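You operate a simulated robot arm through the tools that you are given. There is no shell and no other tool. Be economical: measure what you need, move in short steps, check, and stop when the job is done.

Carry out the task below with a simulated robot arm. There is one attempt and no reset: what you move stays moved.

TASK
Put one of the sealed teal tins from the back of the gauge bench on the lower shelf of the gauge bench. Turn the gauge knob to on. Close the cabinet drawer. Press the call button to switch it on. Put the 2 kg iron weight from the sack bench top on the green sign and the 500 g iron weight on the top of the sample bench. Put the blue tin on the top of the wall bench away on the top of the gauge bench. Take the hand brush from the top of the wall bench and leave it on the orange plate. Open the sieve cupboard door, put the orange tin on the top of the low table away on the low shelf of the sieve cupboard, then shut the door. Any order will do. Set down upright: iron weight, orange tin.

Only the result counts: the job must be done as asked and must still hold three seconds after the hand-in. Knocking over, shifting, dropping, spilling or breaking anything else fails it.

THE ROBOT
A 7-joint arm with a fingered hand on a trunk, on a base that drives. Base frame: it is fixed to the floor where the robot stands at the start and does not move with it; the origin is under the middle of the robot, x ahead of it, y to its left, z up; the surface under the hand at the start is at about z = 86. Readings come in cm, rad, newtons and seconds.
Its first joint turns from -2.897 to 2.897 rad. Places, roughly: blue tin [-825, -500, 100]; cabinet drawer [-140, -70, 40]; call button [-470, -760, 110]; gauge knob [70, -40, 90]; green sign [-675, -550, 75]; hand brush (16x6x10 cm) [-820, -480, 90]; iron weight [-675, -550, 75]; low shelf of the sieve cupboard [90, -370, 10]; lower shelf of the gauge bench [70, -10, 30]; orange plate (15x15x2 cm) [-610, -740, 80]; orange tin [-450, -25, 50]; sealed teal tin [100, 0, 100]; sieve cupboard door [60, -370, 40]; top of the gauge bench [70, 10, 90]; top of the sample bench [-250, -740, 90]. Payload 4.7 kg.
The TCP is the grasp point between the finger pads, 3.6 cm short of the fingertips. In the tool frame z runs along the fingers and y along their closing line. The gripper opens to 12 cm. The gripper's body begins 4.2 cm behind the TCP. The gripper is a hand of 5 fingers: y runs from the thumb to the fingers, the wrist lies at [-1.8, -12.2, -21] in the tool frame, and closing takes about 1.5 s.
Orientation is told as [roll, pitch, yaw] about the base's x, y, z axes, in that order, counted from this pose: with the fingers straight down and the wrist toward the robot, the tool's x, y and z point along [0, 1, 0], [1, 0, 0] and [0, 0, -1] of the base frame.

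THE INTERFACE
- The arm moves only by the tool step_arm. Its argument "motion" is a list of rows, each a list of 7 numbers: the shift along the tool's x, y, z in units of 25 mm (1.0 is 25 mm), then the turn, a rotation vector about the tool's x, y, z in units of 4 degrees (1.0 is 4 degrees), then the gripper command, from -1 (fully open) to 1 (shut), values between in proportion. In form: [[x, y, z, ax, ay, az, gripper], ...]. A call has 1 to 10 rows; each row shifts and turns the commanded pose from where the row before left it, along the tool's axes as they then stand. A call with a number of a shift or a turn outside -1 to 1 is refused whole. A row lasts 0.2 s, in which the tool goes at most 5 cm and 0.15 rad; a call with a longer step from one row to the next is refused whole, and so is a gripper value outside its range. Where a pose cannot be reached the arm comes as near as it can. A force on the tool above 40 N (or 10 N above the force at the start of the call, whichever is more), or a blocked arm, ends the call early, and 0.2 s more pass. The fingers move at their own pace (about 4.5 cm/s each) and stop on an object; they squeeze with about 32 N. The grip force told is the motor's: it shows also when the fingers shut on nothing. Time passes only in rows, and 0.2 s behind the last, so rows that do not move let the fingers close. It gives the time, the measured TCP pose, the force on the tool (base axes), the opening and the grip force at its end, in the units of the frame above (readings bear some noise), with the torque about the TCP (base axes, N m) and any sound that the robot's microphone picked up.
- Cameras (640 x 400 px; columns grow to the right, rows downward): "scene" is now at [-23.57, 7.16, 124.55]; the picture's right is [-0.09, -1.00, 0.00], its down [-0.26, 0.02, -0.96] and it looks along [0.96, -0.09, -0.27] (base axes); focal length 251 px, centre (320, 200). "wrist" rides on the gripper at [7.3, -9.1, -14.3] in the tool frame; the picture's right is [-0.80, 0.28, -0.53], its down [-0.53, -0.73, 0.42] and it looks along [-0.27, 0.62, 0.74] (tool axes); focal length 234 px, centre (320, 200). There is no depth. A picture from a camera that has moved, and an enlarged one, comes with that camera's place and axes in the base frame and with its lens.
- snapshot(camera): a new picture of that camera. It takes no simulated time.
- base_move(legs): drives the robot by 1 to 6 legs, each [ahead, turn to the left] in cm and rad, along the robot's own axes; the way and the turn of a leg run together, so that a leg with both is an arc; at most 150 cm and 3.142 rad a leg. The arm and the cameras ride along, it lands a little off, and it stops where it bumps. It gives what a move gives.
- set_grasp(shape): the hand has 5 fingers and takes this shape, open, in about a second: jaw (thumb against the fingers, like two jaws); tri (thumb and two fingers); tip (a fingertip pinch); poke (one finger out to press); point (the index stretched); flat (the hand flat); cup (the hand cupped); fist (a fist). The gripper value then closes the fingers along that shape, each until it touches; the sizes above hold for jaw. It gives what a move gives, with no picture.
- turn_head(pan, tilt): turns the head with the scene camera to pan (to the left, within 2.496 rad either way) and tilt (down, from -0.506 to 1.204), counted from straight ahead of the robot. It gives what a move gives.
- enlarge(camera, box): a new picture of the part [left, top, right, bottom] of that camera's present view, enlarged. It takes no simulated time.
- sign_off(): hands the job in; it is judged then, once.

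Go step by step. Nothing tells you exact positions but the pictures and the camera data: compare them with the known pose of the tool, close in by small moves and look again before you grip or let go. The budget is 493 turns and 238 pictures, counting those below and the enlarged ones. Unless the task says otherwise, let go and move clear before handing in.

The tools are called as a command line: name --pt "numbers of a row" for each row, then --argument value for the rest, lists and objects as JSON in quotes. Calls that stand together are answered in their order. step_arm: Moves the arm, as the interface text tells. Its arguments: {"type":"object","properties":{"motion":{"type":"array","items":{"type":"array","items":{"type":"number"}}}},"required":["motion"]} The other tools are called the same way: set_grasp (shape) gives the hand a shape; base_move (legs) drives the base; turn_head (pan, tilt) turns the head that bears the scene camera; snapshot (camera) takes a picture; enlarge (camera, box) takes an enlarged picture of a part of a camera's view; sign_off () hands the job in.

At the start:

```text
clock: 0.0
ee_pos: [59.71, -10.24, 125.17]
ee_rot: [0.0, 0.001, 0.001]
wrist_force: [0.9, 0.7, 0.0]
moment: [-0.02, -0.02, 0.01]
gripper_width: 11.96
gripper_force: 0.0
shape: jaw
robot x, y, heading: [0.11, 0.18, 0.001]
head pan, tilt: [-0.091, 0.269]
```

scene: 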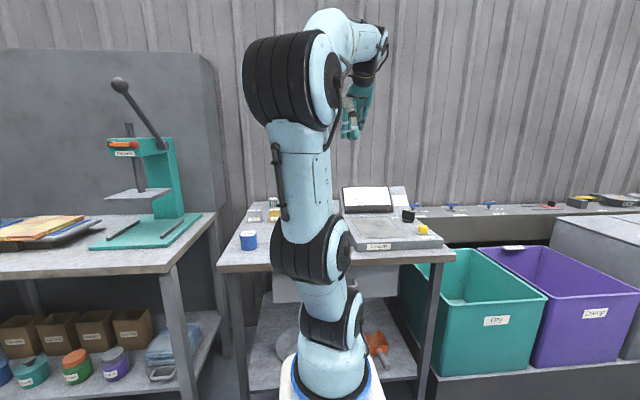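
wrist: 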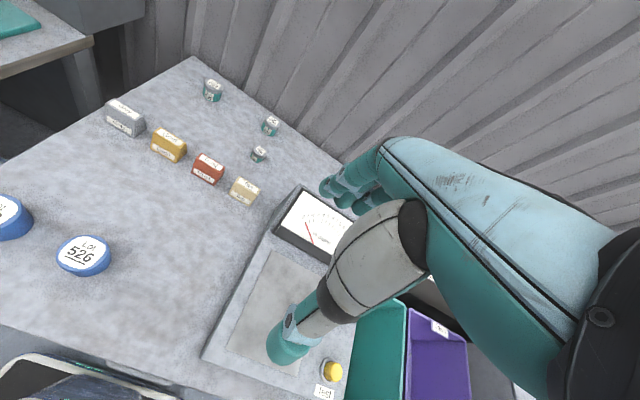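

I see the gauge bench ahead with the scale/gauge, small teal tins at the back, and the arm in the middle. First I'll look at the bench in detail.

enlarge --camera "scene" --box '[210, 170, 470, 332]'

enlarge --camera "wrist" --box '[80, 60, 400, 260]'

```text
2.46 times, centred on (340, 251) of scene
camera zoom: at [-23.57, 7.16, 124.55], right [-0.09, -1.0, 0.0], down [-0.26, 0.02, -0.96], along [0.96, -0.09, -0.27], focal length 619 px, centre (271, 74)
```

zoom: 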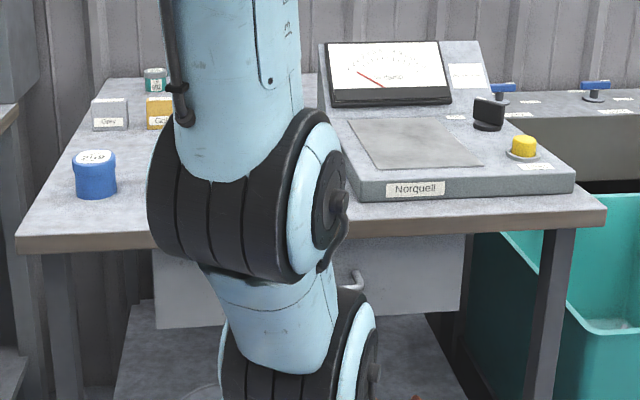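

```text
2.00 times, centred on (240, 160) of wrist
camera zoom: at [50.51, -2.99, 139.37], right [0.28, -0.8, 0.53], down [-0.73, -0.53, -0.42], along [0.62, -0.27, -0.74], focal length 468 px, centre (480, 280)
```

zoom: 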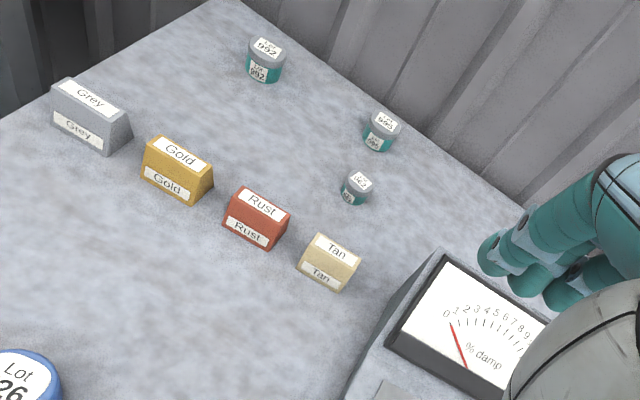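

I'll look close at the knob and its marks, and turn the head down to see the lower shelf.

enlarge --camera "scene" --box '[380, 195, 460, 245]'

turn_head --pan -0.09 --tilt 0.7

snapshot --camera "scene"

```text
8.00 times, centred on (420, 220) of scene
camera zoom: at [-23.57, 7.16, 124.55], right [-0.09, -1.0, 0.0], down [-0.26, 0.02, -0.96], along [0.96, -0.09, -0.27], focal length 2011 px, centre (-480, 40)
```

zoom: 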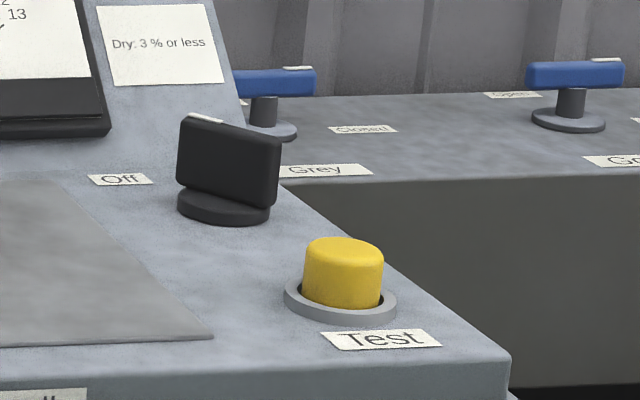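

```text
clock: 0.9
ee_pos: [59.69, -10.3, 125.14]
ee_rot: [0.001, 0.0, -0.001]
wrist_force: [-0.9, -0.9, 0.1]
moment: [-0.02, 0.03, 0.02]
gripper_width: 11.95
gripper_force: 0.0
shape: jaw
robot x, y, heading: [0.34, -0.56, -0.0]
head pan, tilt: [-0.091, 0.7]
```

```text
232 pictures are left
camera scene: at [-24.41, 7.24, 120.66], right [-0.09, -1.0, 0.0], down [-0.64, 0.06, -0.77], along [0.76, -0.07, -0.64], focal length 251 px, centre (320, 200)
```

scene: 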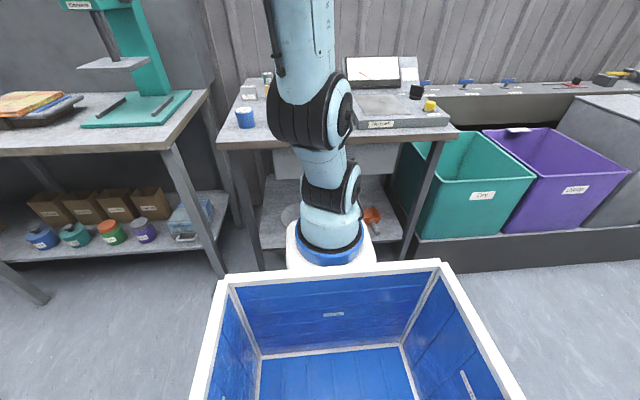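

The knob's white mark points at "Off" and the On label is hidden. I'll bring the wrist camera over there to see it.

step_arm --pt "-1 -0.2 0 0 0 0 -1" --pt "-1 -0.2 0 0 0 0 -1" --pt "-1 -0.2 0 0 0 0 -1" --pt "-1 -0.2 0 0 0 0 -1" --pt "-1 -0.2 0 0 0 0 -1" --pt "-1 -0.2 0 0 0 0 -1" --pt "-1 -0.2 0 0 0 0 -1" --pt "-1 -0.2 0 0 0 0 -1" --pt "-1 -0.2 0 0 0 0 -1" --pt "-1 -0.2 0 0 0 0 -1"

step_arm --pt "-1 -0.2 0 0 0 0 -1" --pt "-1 -0.2 0 0 0 0 -1" --pt "-1 -0.2 0 0 0 0 -1" --pt "-1 -0.2 0 0 0 0 -1" --pt "-1 -0.2 0 0 0 0 -1"

snapshot --camera "wrist"

snapshot --camera "scene"

```text
clock: 3.1
ee_pos: [54.73, -35.24, 125.12]
ee_rot: [0.0, -0.001, -0.001]
wrist_force: [-0.6, -0.6, 1.3]
moment: [-0.06, 0.01, 0.02]
gripper_width: 11.95
gripper_force: 0.1
shape: jaw
robot x, y, heading: [0.07, 0.47, 0.003]
head pan, tilt: [-0.091, 0.7]
```

```text
clock: 4.3
ee_pos: [52.2, -47.93, 125.1]
ee_rot: [0.0, 0.0, -0.001]
wrist_force: [0.1, 1.0, 0.8]
moment: [-0.01, -0.01, -0.01]
gripper_width: 11.97
gripper_force: 0.1
shape: jaw
robot x, y, heading: [0.11, 0.11, -0.001]
head pan, tilt: [-0.091, 0.7]
```

```text
231 pictures are left
camera wrist: at [43.05, -40.55, 139.34], right [0.28, -0.8, 0.53], down [-0.73, -0.53, -0.42], along [0.62, -0.27, -0.74], focal length 234 px, centre (320, 200)
```

wrist: 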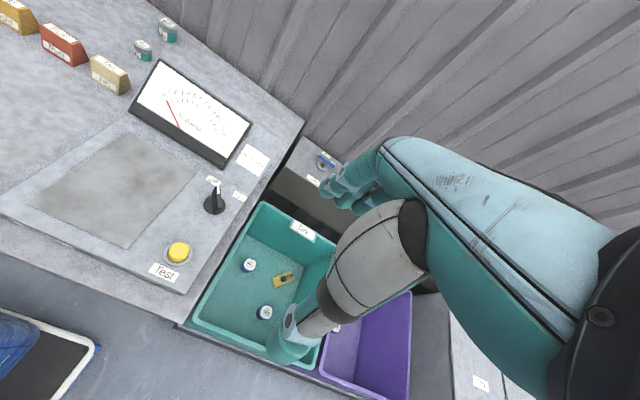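

```text
230 pictures are left
camera scene: at [-24.41, 7.24, 120.65], right [-0.09, -1.0, 0.0], down [-0.64, 0.06, -0.76], along [0.76, -0.07, -0.64], focal length 251 px, centre (320, 200)
```

scene: 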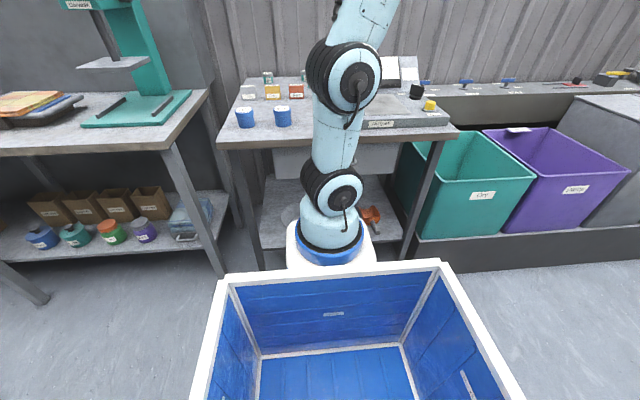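

enlarge --camera "wrist" --box '[130, 130, 290, 230]'

```text
4.00 times, centred on (210, 180) of wrist
camera zoom: at [43.05, -40.55, 139.34], right [0.28, -0.8, 0.53], down [-0.73, -0.53, -0.42], along [0.62, -0.27, -0.74], focal length 937 px, centre (760, 280)
```

zoom: 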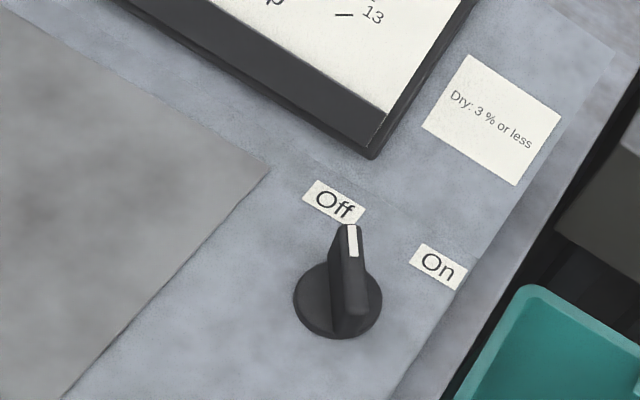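

Off is at about +34° and On at about −34° around the knob at (67, −36.6, 90). I'll hover over it, and turn the closing line across the fin.

step_arm --pt "0.646 0.846 0.8 0 0 0 -1" --pt "0.646 0.846 0.8 0 0 0 -1" --pt "0.646 0.846 0.8 0 0 0 -1" --pt "0.646 0.846 0.8 0 0 0 -1" --pt "0.646 0.846 0.8 0 0 0 -1" --pt "0.646 0.846 0.8 0 0 0 -1" --pt "0.646 0.846 0.8 0 0 0 -1"

step_arm --pt "0 0 0 0 0 1 -1" --pt "0 0 0 0 0 1 -1" --pt "0 0 0 0 0 1 -1" --pt "0 0 0 0 0 1 -1" --pt "0 0 0 0 0 1 -1" --pt "0 0 0 0 0 1 -1" --pt "0 0 0 0 0 1 -1"

step_arm --pt "0 0 0 0 0 1 -1" --pt "0 0 0 0 0 1 -1" --pt "0 0 0 0 0 1 -1" --pt "0 0 0 0 0 1 -1" --pt "0 0 0 0 0 1 -1" --pt "0 0 0 0 0 1 -1" --pt "0 0 0 0 0 1 -1"

enlarge --camera "scene" --box '[350, 50, 478, 130]'

snapshot --camera "wrist"

```text
clock: 5.9
ee_pos: [66.94, -36.39, 111.19]
ee_rot: [-0.001, -0.001, -0.001]
wrist_force: [-0.4, 0.1, -0.1]
moment: [0.01, -0.01, -0.02]
gripper_width: 11.97
gripper_force: 0.1
shape: jaw
robot x, y, heading: [-0.11, -0.24, 0.0]
head pan, tilt: [-0.091, 0.7]
```

```text
clock: 7.5
ee_pos: [66.86, -36.49, 111.14]
ee_rot: [-0.001, -0.001, -0.491]
wrist_force: [0.1, 0.1, 1.2]
moment: [-0.01, 0.01, 0.0]
gripper_width: 11.98
gripper_force: 0.0
shape: jaw
robot x, y, heading: [0.01, -0.59, -0.003]
head pan, tilt: [-0.091, 0.7]
```

```text
clock: 9.1
ee_pos: [66.94, -36.44, 111.15]
ee_rot: [0.0, 0.001, -0.978]
wrist_force: [0.5, -0.7, 0.6]
moment: [-0.02, 0.05, 0.03]
gripper_width: 11.98
gripper_force: 0.0
shape: jaw
robot x, y, heading: [-0.28, -0.36, 0.001]
head pan, tilt: [-0.091, 0.7]
```

```text
5.00 times, centred on (414, 90) of scene
camera zoom: at [-24.41, 7.24, 120.65], right [-0.09, -1.0, 0.0], down [-0.64, 0.06, -0.76], along [0.76, -0.07, -0.64], focal length 1257 px, centre (-150, 750)
```

zoom: 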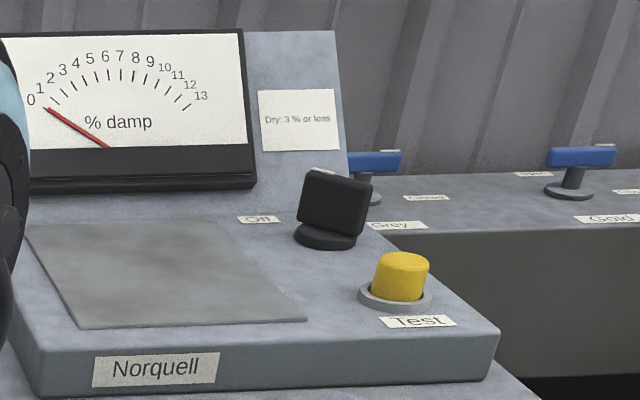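

```text
227 pictures are left
camera wrist: at [67.84, -24.77, 125.36], right [-0.51, -0.68, 0.53], down [-0.85, 0.31, -0.42], along [0.13, -0.66, -0.74], focal length 234 px, centre (320, 200)
```

wrist: 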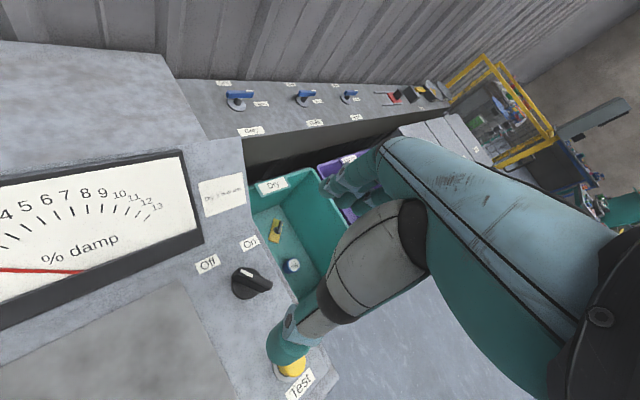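

enlarge --camera "wrist" --box '[190, 220, 318, 300]'

```text
5.00 times, centred on (254, 260) of wrist
camera zoom: at [67.84, -24.77, 125.36], right [-0.51, -0.68, 0.53], down [-0.85, 0.31, -0.42], along [0.13, -0.66, -0.74], focal length 1171 px, centre (650, -100)
```

zoom: 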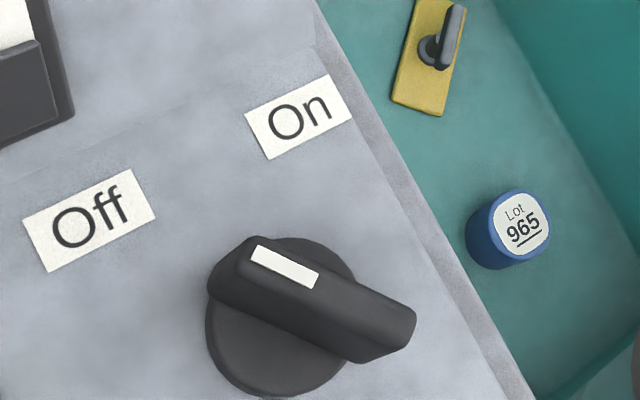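

step_arm --pt "0.17 0 0.9 0 0 0 -1" --pt "0 0 0.9 0 0 0 -1" --pt "0 0 0.9 0 0 0 -1" --pt "0 0 0.9 0 0 0 -1" --pt "0 0 0.9 0 0 0 -1" --pt "0 0 0.9 0 0 0 -1" --pt "0 0 0.9 0 0 0 -1"

snapshot --camera "wrist"

enlarge --camera "scene" --box '[350, 50, 478, 130]'

```text
clock: 10.7
ee_pos: [67.11, -36.36, 95.43]
ee_rot: [0.0, 0.001, -0.978]
wrist_force: [-0.4, 0.2, 0.0]
moment: [0.0, 0.01, -0.04]
gripper_width: 11.98
gripper_force: 0.1
shape: jaw
robot x, y, heading: [0.24, -0.18, 0.0]
head pan, tilt: [-0.091, 0.7]
```

```text
225 pictures are left
camera wrist: at [68.09, -24.55, 109.62], right [-0.51, -0.68, 0.53], down [-0.85, 0.31, -0.42], along [0.13, -0.66, -0.74], focal length 234 px, centre (320, 200)
```

wrist: 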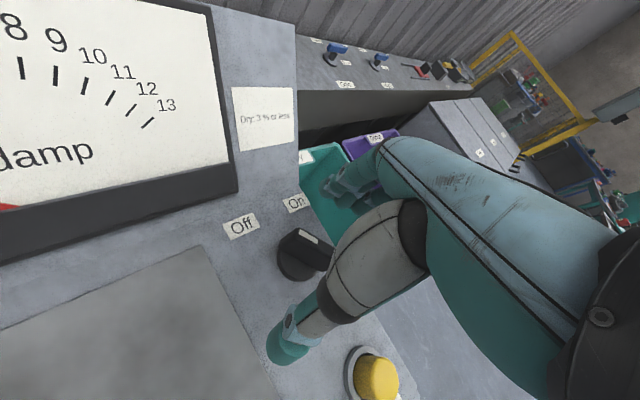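

```text
5.00 times, centred on (414, 90) of scene
camera zoom: at [-24.42, 7.24, 120.65], right [-0.09, -1.0, 0.0], down [-0.64, 0.06, -0.76], along [0.76, -0.07, -0.64], focal length 1257 px, centre (-150, 750)
```

zoom: 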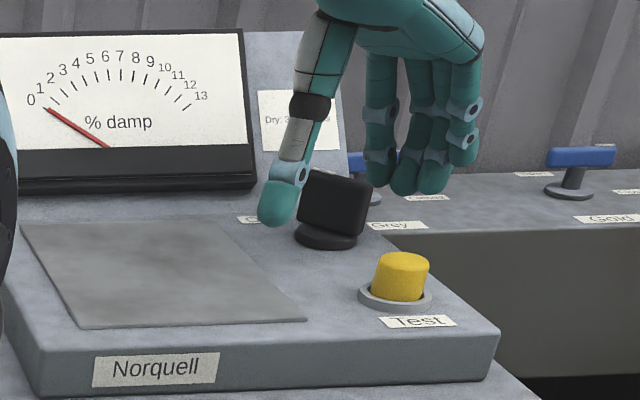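

Thumb and fingers straddle the fin; I'll lower half a centimetre and close.

step_arm --pt "0 0 0.2 0 0 0 -1" --pt "0 0 0 0 0 0 1" --pt "0 0 0 0 0 0 1" --pt "0 0 0 0 0 0 1" --pt "0 0 0 0 0 0 1" --pt "0 0 0 0 0 0 1" --pt "0 0 0 0 0 0 1" --pt "0 0 0 0 0 0 1" --pt "0 0 0 0 0 0 1"

enlarge --camera "scene" --box '[350, 50, 478, 130]'

```text
clock: 12.7
ee_pos: [67.2, -36.18, 94.93]
ee_rot: [0.0, 0.001, -0.976]
wrist_force: [-2.1, 0.5, -0.8]
moment: [0.01, 0.02, 0.04]
gripper_width: 0.73
gripper_force: 32.3
shape: jaw
robot x, y, heading: [-0.04, 0.13, 0.005]
head pan, tilt: [-0.091, 0.7]
```

```text
5.00 times, centred on (414, 90) of scene
camera zoom: at [-24.42, 7.24, 120.65], right [-0.09, -1.0, 0.0], down [-0.64, 0.06, -0.76], along [0.76, -0.07, -0.64], focal length 1257 px, centre (-150, 750)
```

zoom: 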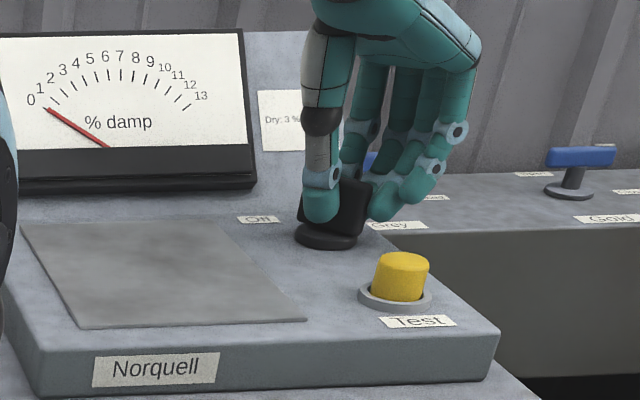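

Gripped (0.73 cm). Now turn clockwise.

step_arm --pt "0 0 0 0 0 1 1" --pt "0 0 0 0 0 1 1" --pt "0 0 0 0 0 1 1" --pt "0 0 0 0 0 1 1" --pt "0 0 0 0 0 1 1" --pt "0 0 0 0 0 1 1" --pt "0 0 0 0 0 1 1" --pt "0 0 0 0 0 1 1"

step_arm --pt "0 0 0 0 0 1 1" --pt "0 0 0 0 0 1 1" --pt "0 0 0 0 0 1 1" --pt "0 0 0 0 0 1 1" --pt "0 0 0 0 0 1 1" --pt "0 0 0 0 0 1 1" --pt "0 0 0 0 0 1 1" --pt "0 0 0 0 0 1 1"

enlarge --camera "scene" --box '[350, 50, 478, 130]'

```text
clock: 14.5
ee_pos: [67.26, -36.31, 94.88]
ee_rot: [0.0, 0.0, -1.537]
wrist_force: [0.3, 3.6, -2.7]
moment: [0.07, 0.01, 0.04]
gripper_width: 0.74
gripper_force: 31.6
shape: jaw
robot x, y, heading: [-0.01, 0.31, 0.001]
head pan, tilt: [-0.091, 0.7]
```

```text
clock: 16.3
ee_pos: [67.33, -36.29, 94.76]
ee_rot: [0.0, -0.001, -2.094]
wrist_force: [3.7, -1.3, -3.9]
moment: [-0.06, -0.12, -0.02]
gripper_width: 0.73
gripper_force: 32.0
shape: jaw
robot x, y, heading: [-0.11, -0.18, 0.001]
head pan, tilt: [-0.091, 0.7]
```

```text
5.00 times, centred on (414, 90) of scene
camera zoom: at [-24.38, 7.23, 120.66], right [-0.09, -1.0, 0.0], down [-0.64, 0.06, -0.76], along [0.76, -0.07, -0.64], focal length 1257 px, centre (-150, 750)
```

zoom: 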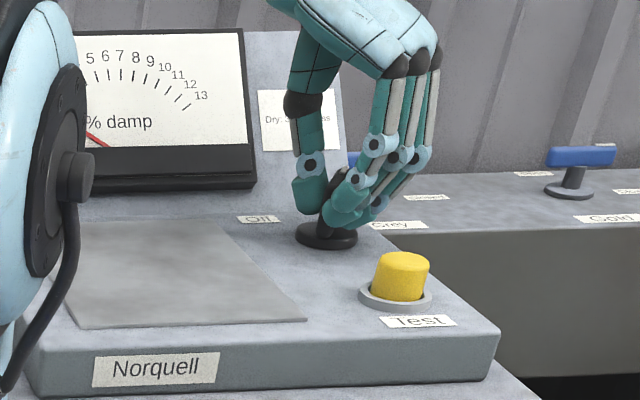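

step_arm --pt "0 0 0 0 0 1 1" --pt "0 0 0 0 0 0.3 1" --pt "0 0 0 0 0 0 -1" --pt "0 0 0 0 0 0 -1" --pt "0 0 0 0 0 0 -1" --pt "0 0 0 0 0 0 -1" --pt "0 0 0 0 0 0 -1" --pt "0 0 0 0 0 0 -1" --pt "0 0 0 0 0 0 -1"

step_arm --pt "0 0 -1 0 0 0 -1" --pt "0 0 -1 0 0 0 -1" --pt "0 0 -1 0 0 0 -1" --pt "0 0 -1 0 0 0 -1" --pt "0 0 -1 0 0 0 -1" --pt "0 0 -1 0 0 0 -1"

snapshot --camera "wrist"

enlarge --camera "scene" --box '[350, 50, 478, 130]'

```text
clock: 18.3
ee_pos: [67.29, -36.28, 94.87]
ee_rot: [0.001, 0.0, -2.184]
wrist_force: [-1.2, -0.1, 0.4]
moment: [-0.02, 0.01, 0.0]
gripper_width: 11.98
gripper_force: 0.1
shape: jaw
robot x, y, heading: [-0.12, 0.03, -0.003]
head pan, tilt: [-0.091, 0.7]
```

```text
clock: 19.7
ee_pos: [67.24, -36.17, 109.95]
ee_rot: [-0.003, -0.001, -2.186]
wrist_force: [-0.8, 0.1, 0.6]
moment: [0.02, 0.0, -0.01]
gripper_width: 11.95
gripper_force: 0.0
shape: jaw
robot x, y, heading: [0.16, -0.08, 0.001]
head pan, tilt: [-0.091, 0.7]
```

```text
221 pictures are left
camera wrist: at [78.48, -32.91, 124.13], right [-0.82, 0.23, 0.53], down [-0.01, 0.91, -0.42], along [-0.58, -0.35, -0.74], focal length 234 px, centre (320, 200)
```

wrist: 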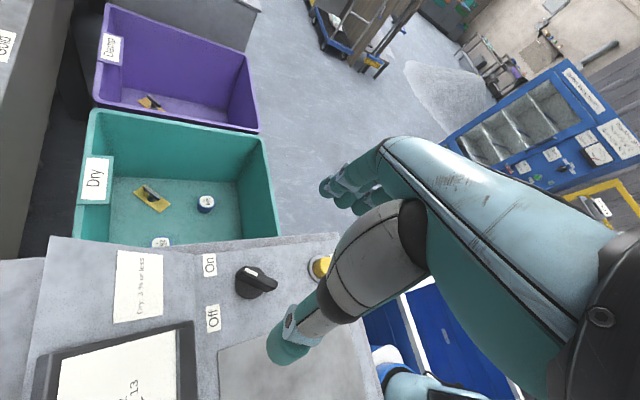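

```text
5.00 times, centred on (414, 90) of scene
camera zoom: at [-24.4, 7.23, 120.65], right [-0.09, -1.0, 0.0], down [-0.64, 0.06, -0.76], along [0.76, -0.07, -0.64], focal length 1257 px, centre (-150, 750)
```

zoom: 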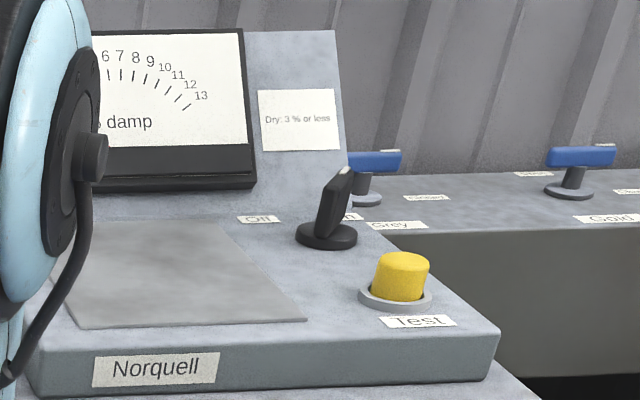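

enlarge --camera "wrist" --box '[180, 230, 308, 310]'

```text
5.00 times, centred on (244, 270) of wrist
camera zoom: at [78.48, -32.91, 124.13], right [-0.82, 0.23, 0.53], down [-0.01, 0.91, -0.42], along [-0.58, -0.35, -0.74], focal length 1171 px, centre (700, -150)
```

zoom: 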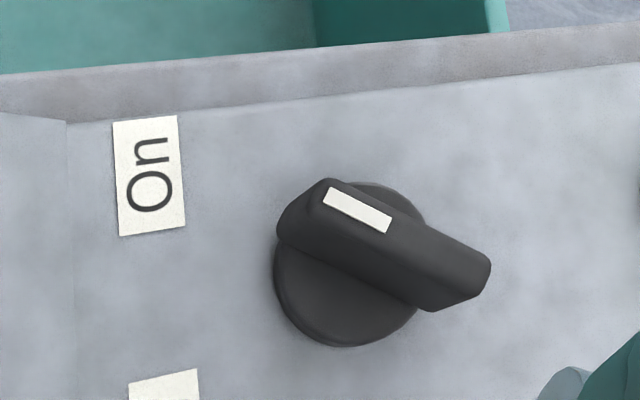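

The knob is at On. Now inspect the lower shelf of the gauge bench for free room.

enlarge --camera "scene" --box '[216, 120, 456, 270]'

```text
2.67 times, centred on (336, 195) of scene
camera zoom: at [-24.4, 7.23, 120.65], right [-0.09, -1.0, 0.0], down [-0.64, 0.06, -0.76], along [0.76, -0.07, -0.64], focal length 670 px, centre (277, 213)
```

zoom: 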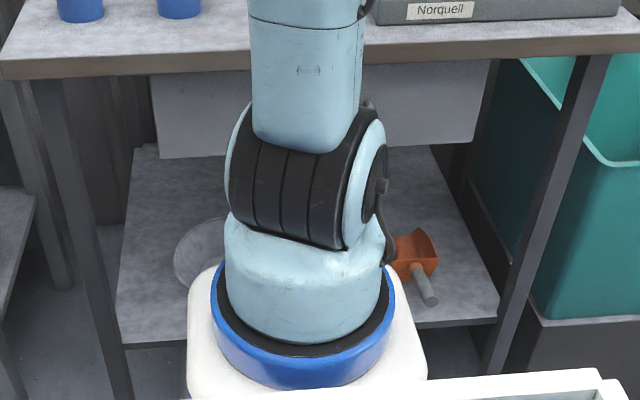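

Knob confirmed at On. For the tin, I'll grip it sideways with a fingertip pinch and a forward-tilted tool so it can go upright under the bench. First reorient.

step_arm --pt "0 0 -0.4 0 0 -0.97 -1" --pt "0 0 -0.4 0 0 -0.97 -1" --pt "0 0 -0.4 0 0 -0.97 -1" --pt "0 0 -0.4 0 0 -0.97 -1" --pt "0 0 -0.4 0 0 -0.97 -1" --pt "0 0 -0.4 0 0 -0.97 -1" --pt "0 0 -0.4 0 0 -0.97 -1" --pt "0 0 -0.4 0 0 -0.97 -1" --pt "0 0 -0.4 0 0 -0.97 -1"

step_arm --pt "0.1 -1 0 0 0 0 -1" --pt "0.1 -1 0 0 0 0 -1" --pt "0.1 -1 0 0 0 0 -1" --pt "0.1 -1 0 0 0 0 -1" --pt "0.1 -1 0 0 0 0 -1" --pt "0.1 -1 0 0 0 0 -1" --pt "0.1 -1 0 0 0 0 -1" --pt "0.1 -1 0 0 0 0 -1" --pt "0.1 -1 0 0 0 0 -1" --pt "0.1 -1 0 0 0 0 -1"

step_arm --pt "0 -0.6 0 0 1 0 -1" --pt "0 -0.6 0 0 1 0 -1" --pt "0 -0.6 0 0 1 0 -1" --pt "0 -0.6 0 0 1 0 -1" --pt "0 -0.6 0 0 1 0 -1" --pt "0 -0.6 0 0 1 0 -1" --pt "0 -0.6 0 0 1 0 -1" --pt "0 0 0 0 1 0 -1" --pt "0 0 0 0 1 0 -1" --pt "0 0 0 0 1 0 -1"

set_grasp --shape "tip"

snapshot --camera "wrist"

snapshot --camera "scene"

```text
clock: 21.7
ee_pos: [67.26, -36.11, 119.02]
ee_rot: [0.0, 0.0, -1.575]
wrist_force: [0.1, -0.4, 0.7]
moment: [0.01, 0.01, 0.0]
gripper_width: 11.96
gripper_force: 0.0
shape: jaw
robot x, y, heading: [-0.1, -0.1, -0.002]
head pan, tilt: [-0.091, 0.7]
```

```text
clock: 23.9
ee_pos: [69.89, -11.38, 118.92]
ee_rot: [-0.001, 0.0, -1.575]
wrist_force: [0.3, -0.3, 0.3]
moment: [-0.01, 0.02, -0.02]
gripper_width: 11.97
gripper_force: 0.0
shape: jaw
robot x, y, heading: [0.21, 0.06, 0.001]
head pan, tilt: [-0.091, 0.7]
```

```text
clock: 26.1
ee_pos: [69.98, -0.82, 118.78]
ee_rot: [0.698, -0.001, -1.575]
wrist_force: [-0.3, -0.2, -0.6]
moment: [0.02, 0.03, 0.02]
gripper_width: 11.98
gripper_force: 0.0
shape: jaw
robot x, y, heading: [-0.18, -0.17, 0.003]
head pan, tilt: [-0.091, 0.7]
```

```text
clock: 27.0
ee_pos: [70.07, -0.74, 118.89]
ee_rot: [0.697, 0.0, -1.576]
wrist_force: [0.9, -0.4, 0.0]
moment: [-0.03, 0.02, 0.05]
gripper_width: 11.97
gripper_force: 0.1
shape: tip
robot x, y, heading: [-0.14, 0.31, 0.001]
head pan, tilt: [-0.091, 0.7]
```

```text
217 pictures are left
camera wrist: at [66.36, 8.46, 134.43], right [-0.95, -0.27, -0.11], down [-0.13, 0.73, -0.67], along [0.27, -0.62, -0.74], focal length 234 px, centre (320, 200)
```

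wrist: 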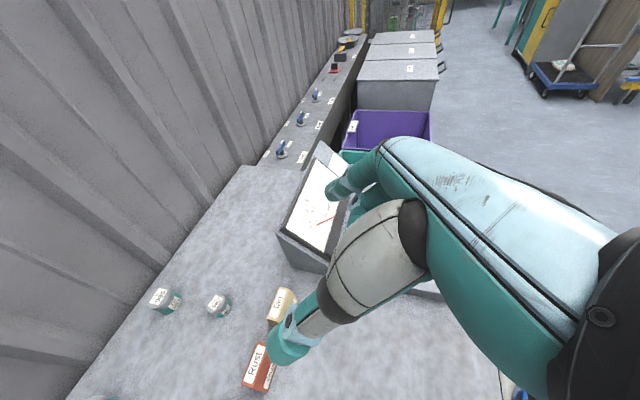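

```text
216 pictures are left
camera scene: at [-24.41, 7.25, 120.65], right [-0.09, -1.0, 0.0], down [-0.64, 0.06, -0.76], along [0.76, -0.07, -0.64], focal length 251 px, centre (320, 200)
```

scene: 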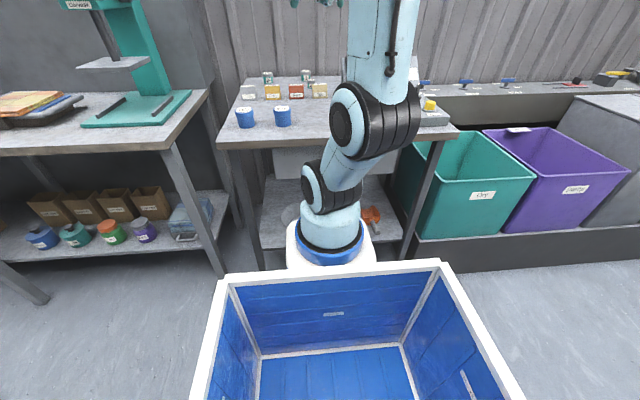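

step_arm --pt "0 0 1 0 0 0 -1" --pt "0 0 1 0 0 0 -1" --pt "0 0 1 0 0 0 -1" --pt "0 0 1 0 0 0 -1" --pt "0 0 1 0 0 0 -1" --pt "0 0 1 0 0 0 -1" --pt "0 0 1 0 0 0 -1" --pt "0 0 1 0 0 0 -1" --pt "0 0 1 0 0 0 -1" --pt "0 0 1 0 0 0 -1"

turn_head --pan -0.09 --tilt 0.35

snapshot --camera "wrist"

snapshot --camera "scene"

```text
clock: 29.2
ee_pos: [86.2, -0.87, 99.86]
ee_rot: [0.7, 0.001, -1.577]
wrist_force: [0.3, -0.1, 0.0]
moment: [0.01, 0.02, 0.03]
gripper_width: 11.96
gripper_force: 0.0
shape: tip
robot x, y, heading: [0.15, -0.12, 0.0]
head pan, tilt: [-0.091, 0.7]
```

```text
clock: 30.0
ee_pos: [86.05, -0.91, 99.73]
ee_rot: [0.697, -0.002, -1.576]
wrist_force: [0.2, 0.1, 0.3]
moment: [0.0, 0.0, 0.03]
gripper_width: 11.98
gripper_force: 0.1
shape: tip
robot x, y, heading: [-0.3, -0.15, -0.001]
head pan, tilt: [-0.091, 0.351]
```

```text
215 pictures are left
camera wrist: at [82.44, 8.29, 115.33], right [-0.95, -0.27, -0.11], down [-0.13, 0.73, -0.67], along [0.27, -0.62, -0.74], focal length 234 px, centre (320, 200)
```

wrist: 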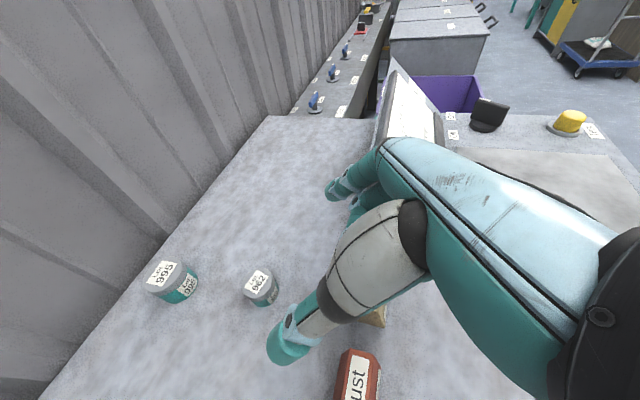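

```text
214 pictures are left
camera scene: at [-23.59, 7.17, 123.78], right [-0.09, -1.0, 0.0], down [-0.34, 0.03, -0.94], along [0.93, -0.09, -0.34], focal length 251 px, centre (320, 200)
```

scene: 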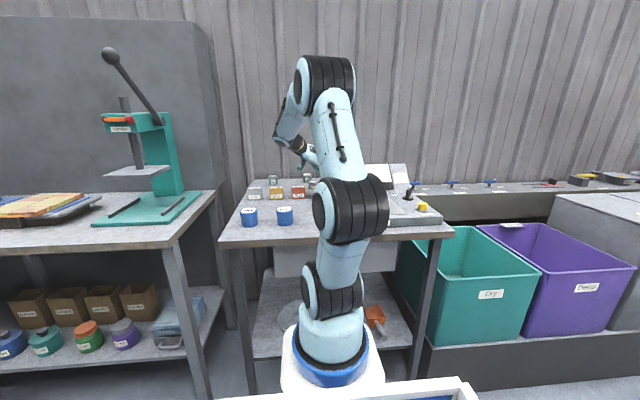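

step_arm --pt "0 -0.24 0.85 0 0 0 -1" --pt "0 -0.24 0.85 0 0 0 -1" --pt "0 0 0.85 0 0 0 -1" --pt "0 0 0.85 0 0 0 -1" --pt "0 0 0.85 0 0 0 -1"

snapshot --camera "wrist"

enlarge --camera "scene" --box '[240, 120, 368, 200]'

```text
clock: 31.2
ee_pos: [92.91, 0.28, 91.72]
ee_rot: [0.698, 0.0, -1.576]
wrist_force: [0.6, -0.6, 0.8]
moment: [0.0, 0.05, -0.01]
gripper_width: 11.97
gripper_force: 0.0
shape: tip
robot x, y, heading: [-0.34, 0.12, -0.002]
head pan, tilt: [-0.091, 0.351]
```

```text
213 pictures are left
camera wrist: at [89.28, 9.6, 107.21], right [-0.95, -0.27, -0.12], down [-0.13, 0.73, -0.67], along [0.27, -0.62, -0.74], focal length 234 px, centre (320, 200)
```

wrist: 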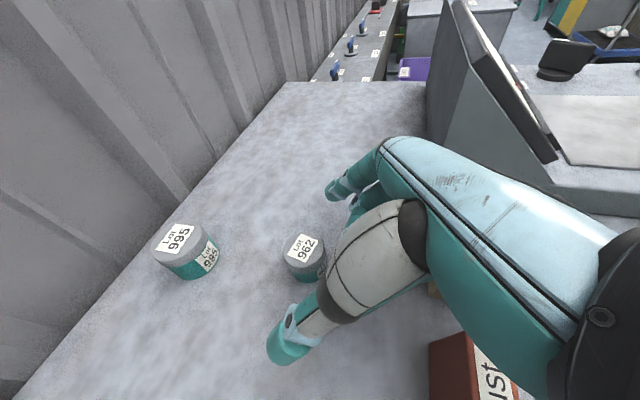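

```text
5.00 times, centred on (304, 160) of scene
camera zoom: at [-23.61, 7.17, 123.79], right [-0.09, -1.0, 0.0], down [-0.34, 0.03, -0.94], along [0.94, -0.09, -0.34], focal length 1257 px, centre (400, 400)
```

zoom: 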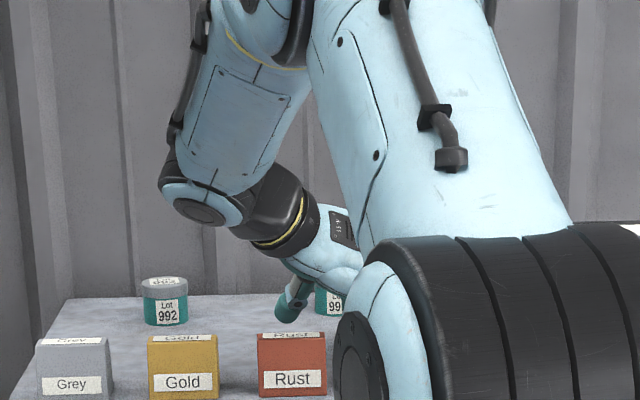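

step_arm --pt "0 0 0.5 0 0 0 -1" --pt "0 0 0.4 0 0 0 -1" --pt "0 0 0 0 0 0 -1"

step_arm --pt "0 0 0 0 0 0 1" --pt "0 0 0 0 0 0 1" --pt "0 0 0 0 0 0 1" --pt "0 0 0 0 0 0 1" --pt "0 0 0 0 0 0 1" --pt "0 0 0 0 0 0 1" --pt "0 0 0 0 0 0 1" --pt "0 0 0 0 0 0 1"

snapshot --camera "wrist"

```text
clock: 32.0
ee_pos: [94.46, 0.29, 89.84]
ee_rot: [0.696, -0.001, -1.576]
wrist_force: [-0.5, -0.3, 0.0]
moment: [-0.01, -0.02, 0.01]
gripper_width: 11.98
gripper_force: 0.1
shape: tip
robot x, y, heading: [-0.24, -0.12, -0.002]
head pan, tilt: [-0.091, 0.351]
```

```text
clock: 33.8
ee_pos: [94.29, 0.35, 89.93]
ee_rot: [0.697, 0.0, -1.577]
wrist_force: [0.2, 0.6, -0.4]
moment: [-0.03, 0.04, 0.02]
gripper_width: 3.14
gripper_force: 31.9
shape: tip
robot x, y, heading: [0.14, 0.09, -0.001]
head pan, tilt: [-0.091, 0.351]
```

```text
211 pictures are left
camera wrist: at [90.72, 9.6, 105.46], right [-0.95, -0.27, -0.11], down [-0.13, 0.73, -0.67], along [0.27, -0.62, -0.74], focal length 234 px, centre (320, 200)
```

wrist: 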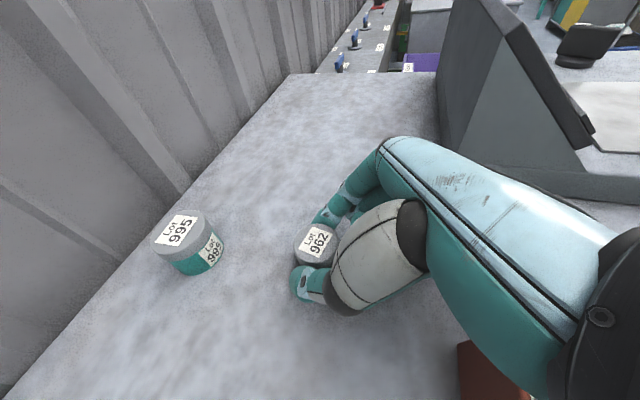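

Tin gripped. Lift it straight up, then draw back over the bench front.

step_arm --pt "0.643 0 -0.766 0 0 0 1" --pt "0.643 0 -0.766 0 0 0 1" --pt "0.643 0 -0.766 0 0 0 1" --pt "0.643 0 -0.766 0 0 0 1" --pt "0.643 0 -0.766 0 0 0 1" --pt "0.643 0 -0.766 0 0 0 1" --pt "0.643 0 -0.766 0 0 0 1" --pt "0.643 0 -0.766 0 0 0 1"

step_arm --pt "-0.766 0 -0.643 0 0 0 1" --pt "-0.766 0 -0.643 0 0 0 1" --pt "-0.766 0 -0.643 0 0 0 1" --pt "-0.766 0 -0.643 0 0 0 1" --pt "-0.766 0 -0.643 0 0 0 1" --pt "-0.766 0 -0.643 0 0 0 1" --pt "-0.766 0 -0.643 0 0 0 1" --pt "-0.766 0 -0.643 0 0 0 1" --pt "-0.766 0 -0.643 0 0 0 1" --pt "-0.766 0 -0.643 0 0 0 1"

snapshot --camera "wrist"

turn_head --pan 2.49 --tilt 0.3

snapshot --camera "scene"

turn_head --pan -2.49 --tilt 0.3

snapshot --camera "scene"

```text
clock: 35.6
ee_pos: [94.26, 0.33, 109.73]
ee_rot: [0.696, 0.0, -1.577]
wrist_force: [0.2, -0.1, -1.7]
moment: [0.0, 0.0, -0.02]
gripper_width: 3.13
gripper_force: 32.0
shape: tip
robot x, y, heading: [0.0, -0.36, 0.0]
head pan, tilt: [-0.091, 0.351]
```

```text
clock: 37.8
ee_pos: [69.25, 0.38, 109.79]
ee_rot: [0.695, -0.001, -1.576]
wrist_force: [0.1, -0.3, -1.8]
moment: [0.03, 0.02, -0.01]
gripper_width: 3.13
gripper_force: 31.9
shape: tip
robot x, y, heading: [0.3, 0.15, 0.001]
head pan, tilt: [-0.091, 0.351]
```

```text
210 pictures are left
camera wrist: at [65.71, 9.63, 125.4], right [-0.95, -0.27, -0.11], down [-0.13, 0.73, -0.67], along [0.27, -0.62, -0.74], focal length 234 px, centre (320, 200)
```

wrist: 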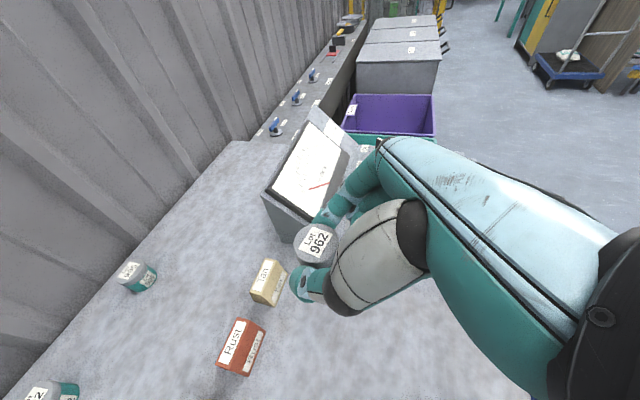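

```text
clock: 40.1
ee_pos: [69.29, 0.37, 109.94]
ee_rot: [0.697, 0.001, -1.576]
wrist_force: [0.2, -0.3, -1.5]
moment: [-0.02, 0.03, -0.01]
gripper_width: 3.13
gripper_force: 31.9
shape: tip
robot x, y, heading: [0.04, 0.06, 0.001]
head pan, tilt: [2.491, 0.3]
```

```text
209 pictures are left
camera scene: at [-40.29, 13.68, 124.26], right [0.61, 0.8, 0.0], down [0.23, -0.18, -0.96], along [-0.76, 0.58, -0.3], focal length 251 px, centre (320, 200)
```

scene: 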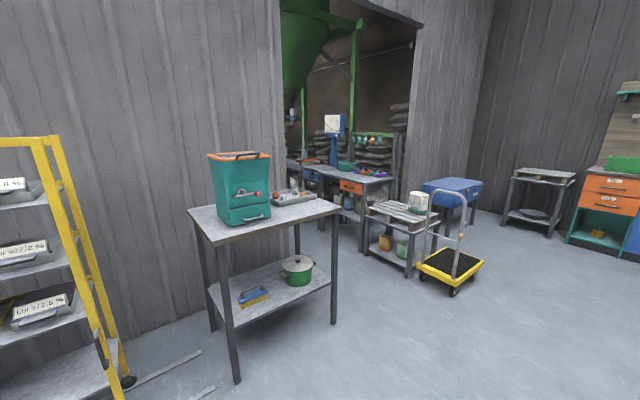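

```text
clock: 44.1
ee_pos: [69.42, 0.47, 110.03]
ee_rot: [0.698, 0.001, -1.575]
wrist_force: [-0.3, 0.0, -0.4]
moment: [0.01, 0.0, 0.0]
gripper_width: 3.16
gripper_force: 32.4
shape: tip
robot x, y, heading: [-0.03, 0.09, 0.004]
head pan, tilt: [-2.491, 0.3]
```

```text
208 pictures are left
camera scene: at [-40.29, 2.36, 124.26], right [-0.61, 0.8, 0.0], down [0.24, 0.18, -0.96], along [-0.76, -0.58, -0.3], focal length 251 px, centre (320, 200)
```

scene: 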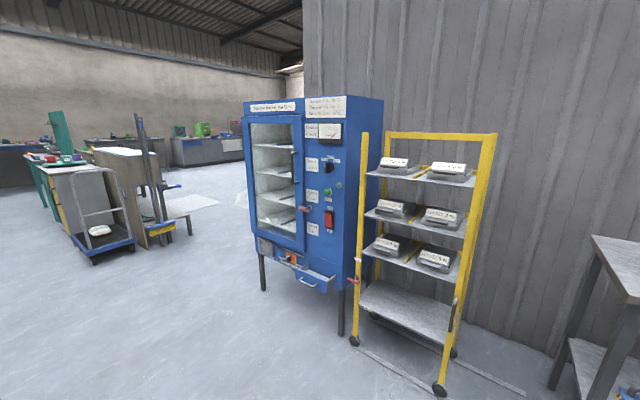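

Rear is clear for 30 cm. Back up, then look at the shelf in front.

base_move --legs '[[-32, 0]]'

turn_head --pan 0 --tilt 0.5

snapshot --camera "scene"

```text
clock: 46.2
ee_pos: [37.32, 0.32, 109.92]
ee_rot: [0.698, -0.002, -1.577]
wrist_force: [-0.4, -1.4, -1.3]
moment: [-0.01, 0.03, -0.02]
gripper_width: 3.15
gripper_force: 32.4
shape: tip
robot x, y, heading: [-32.19, -0.15, -0.006]
head pan, tilt: [-2.491, 0.3]
```

```text
clock: 48.5
ee_pos: [37.33, 0.3, 109.8]
ee_rot: [0.699, -0.001, -1.578]
wrist_force: [0.2, 0.4, -0.6]
moment: [0.0, 0.01, 0.03]
gripper_width: 3.15
gripper_force: 32.1
shape: tip
robot x, y, heading: [-32.2, -0.22, -0.0]
head pan, tilt: [0.0, 0.499]
```

```text
207 pictures are left
camera scene: at [-55.75, 8.09, 122.42], right [0.0, -1.0, 0.0], down [-0.48, 0.0, -0.88], along [0.88, 0.0, -0.48], focal length 251 px, centre (320, 200)
```

scene: 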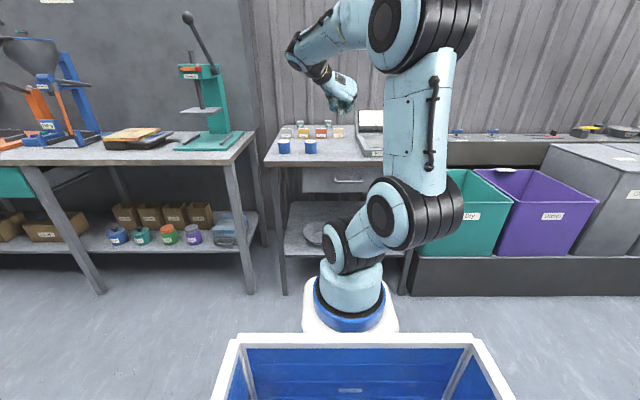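

enlarge --camera "scene" --box '[250, 150, 410, 300]'

```text
2.67 times, centred on (330, 225) of scene
camera zoom: at [-55.75, 8.09, 122.42], right [0.0, -1.0, 0.0], down [-0.48, 0.0, -0.88], along [0.88, 0.0, -0.48], focal length 670 px, centre (293, 133)
```

zoom: 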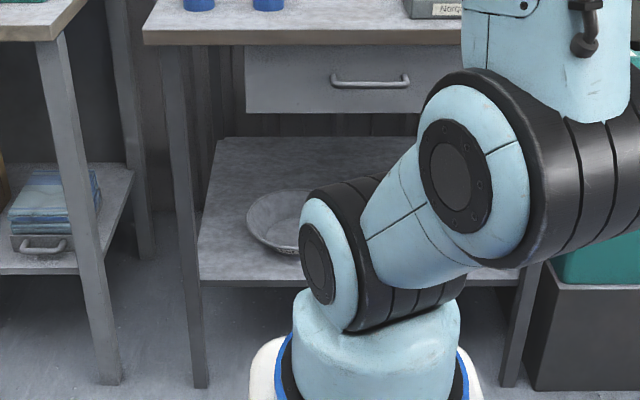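

A bowl sits on the shelf around (69, 10); I'll place the tin near (58, −12). Retreat from the bench edge, shift right, then lower in front of the bench.

step_arm --pt "-0.61 0.96 -0.51 0 0 0 1" --pt "-0.61 0.96 -0.51 0 0 0 1" --pt "-0.61 0.96 -0.51 0 0 0 1" --pt "-0.61 0.96 -0.51 0 0 0 1" --pt "-0.61 0.96 -0.51 0 0 0 1" --pt "-0.643 0 0.766 0 0 0 1" --pt "-0.643 0 0.766 0 0 0 1" --pt "-0.643 0 0.766 0 0 0 1" --pt "-0.643 0 0.766 0 0 0 1"

step_arm --pt "-0.643 0 0.766 0 0 0 1" --pt "-0.643 0 0.766 0 0 0 1" --pt "-0.643 0 0.766 0 0 0 1" --pt "-0.643 0 0.766 0 0 0 1" --pt "-0.643 0 0.766 0 0 0 1" --pt "-0.643 0 0.766 0 0 0 1" --pt "-0.643 0 0.766 0 0 0 1" --pt "-0.643 0 0.766 0 0 0 1" --pt "-0.643 0 0.766 0 0 0 1" --pt "-0.643 0 0.766 0 0 0 1"

snapshot --camera "scene"

snapshot --camera "wrist"

```text
clock: 50.5
ee_pos: [27.26, -11.77, 99.97]
ee_rot: [0.699, 0.001, -1.576]
wrist_force: [-0.3, 0.3, -0.7]
moment: [0.02, 0.04, -0.02]
gripper_width: 3.12
gripper_force: 32.0
shape: tip
robot x, y, heading: [-32.01, 0.18, -0.006]
head pan, tilt: [0.0, 0.499]
```

```text
clock: 52.6
ee_pos: [27.3, -11.8, 74.94]
ee_rot: [0.698, 0.0, -1.578]
wrist_force: [-0.7, -0.3, -1.3]
moment: [-0.01, 0.03, -0.01]
gripper_width: 3.15
gripper_force: 31.7
shape: tip
robot x, y, heading: [-31.87, -0.18, 0.002]
head pan, tilt: [0.0, 0.499]
```

```text
205 pictures are left
camera scene: at [-55.75, 8.09, 122.42], right [0.0, -1.0, 0.0], down [-0.48, 0.0, -0.88], along [0.88, 0.0, -0.48], focal length 251 px, centre (320, 200)
```

scene: 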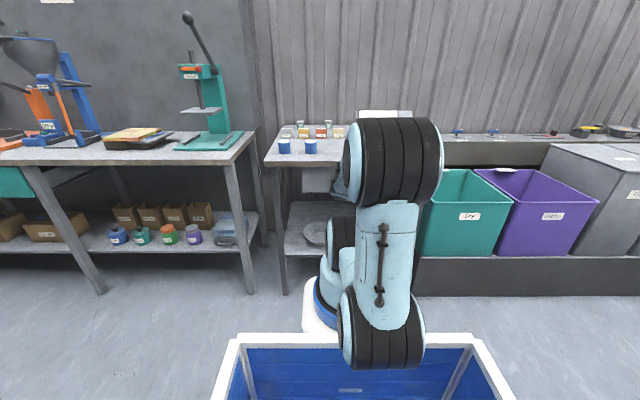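

```text
204 pictures are left
camera wrist: at [23.6, -2.45, 90.47], right [-0.96, -0.27, -0.11], down [-0.13, 0.73, -0.67], along [0.27, -0.62, -0.74], focal length 234 px, centre (320, 200)
```

wrist: 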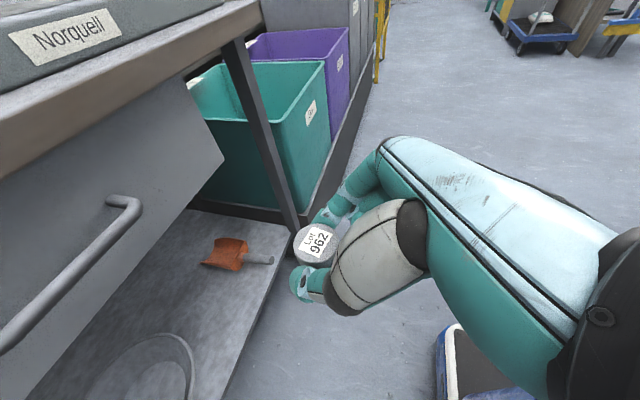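

The elbow would get low over the crate on the robot's back; I'll back off 25 cm so the arm can stretch while lowering.

base_move --legs '[[-25, 0]]'

step_arm --pt "-0.087 0 0.966 0 0 0 1" --pt "-0.087 0 0.966 0 0 0 1" --pt "-0.087 0 0.966 0 0 0 1" --pt "-0.087 0 0.966 0 0 0 1" --pt "-0.087 0 0.966 0 0 0 1" --pt "-0.087 0 0.966 0 0 0 1" --pt "-0.087 0 0.966 0 0 0 1" --pt "-0.087 0 0.966 0 0 0 1" --pt "-0.087 0 0.966 0 0 0 1" --pt "-0.087 0 0.966 0 0 0 1"

snapshot --camera "scene"

snapshot --camera "wrist"

```text
clock: 54.5
ee_pos: [2.41, -11.62, 74.87]
ee_rot: [0.697, 0.0, -1.577]
wrist_force: [-0.1, 0.4, -1.1]
moment: [0.01, 0.01, 0.0]
gripper_width: 3.14
gripper_force: 31.7
shape: tip
robot x, y, heading: [-56.76, 0.24, -0.003]
head pan, tilt: [0.0, 0.499]
```

```text
clock: 56.7
ee_pos: [11.56, -12.65, 70.3]
ee_rot: [0.69, 0.002, -1.576]
wrist_force: [0.1, -0.5, -0.3]
moment: [-0.02, 0.03, -0.02]
gripper_width: 3.15
gripper_force: 31.4
shape: tip
out of reach, approached as far as the arm can: row 3, 4, 5, 6, 7, 8, 9, 10
robot x, y, heading: [-56.67, 0.1, 0.002]
head pan, tilt: [0.0, 0.499]
```

```text
203 pictures are left
camera scene: at [-80.54, 8.12, 122.42], right [0.0, -1.0, 0.0], down [-0.48, 0.0, -0.88], along [0.88, 0.0, -0.48], focal length 251 px, centre (320, 200)
```

scene: 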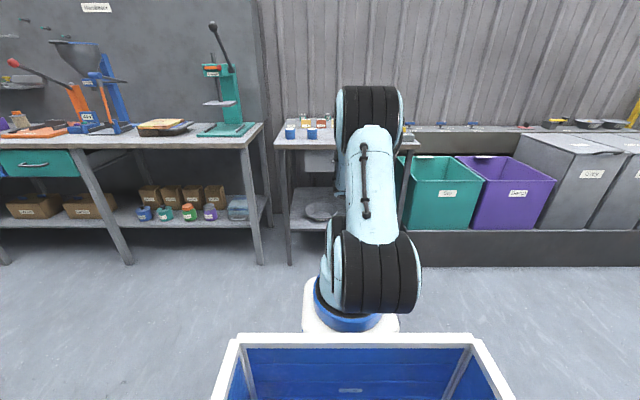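

```text
202 pictures are left
camera wrist: at [8.13, -3.49, 85.96], right [-0.96, -0.27, -0.11], down [-0.14, 0.74, -0.66], along [0.26, -0.62, -0.74], focal length 234 px, centre (320, 200)
```

wrist: 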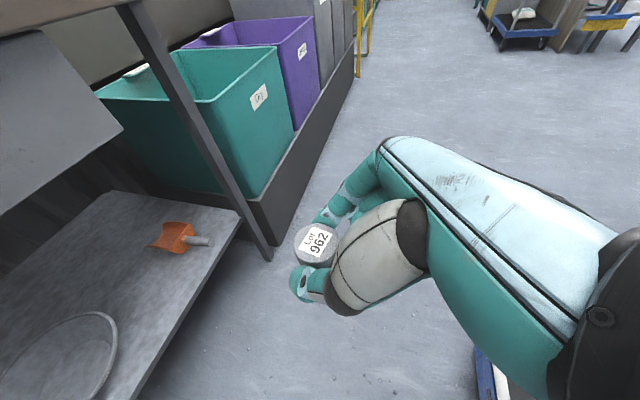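

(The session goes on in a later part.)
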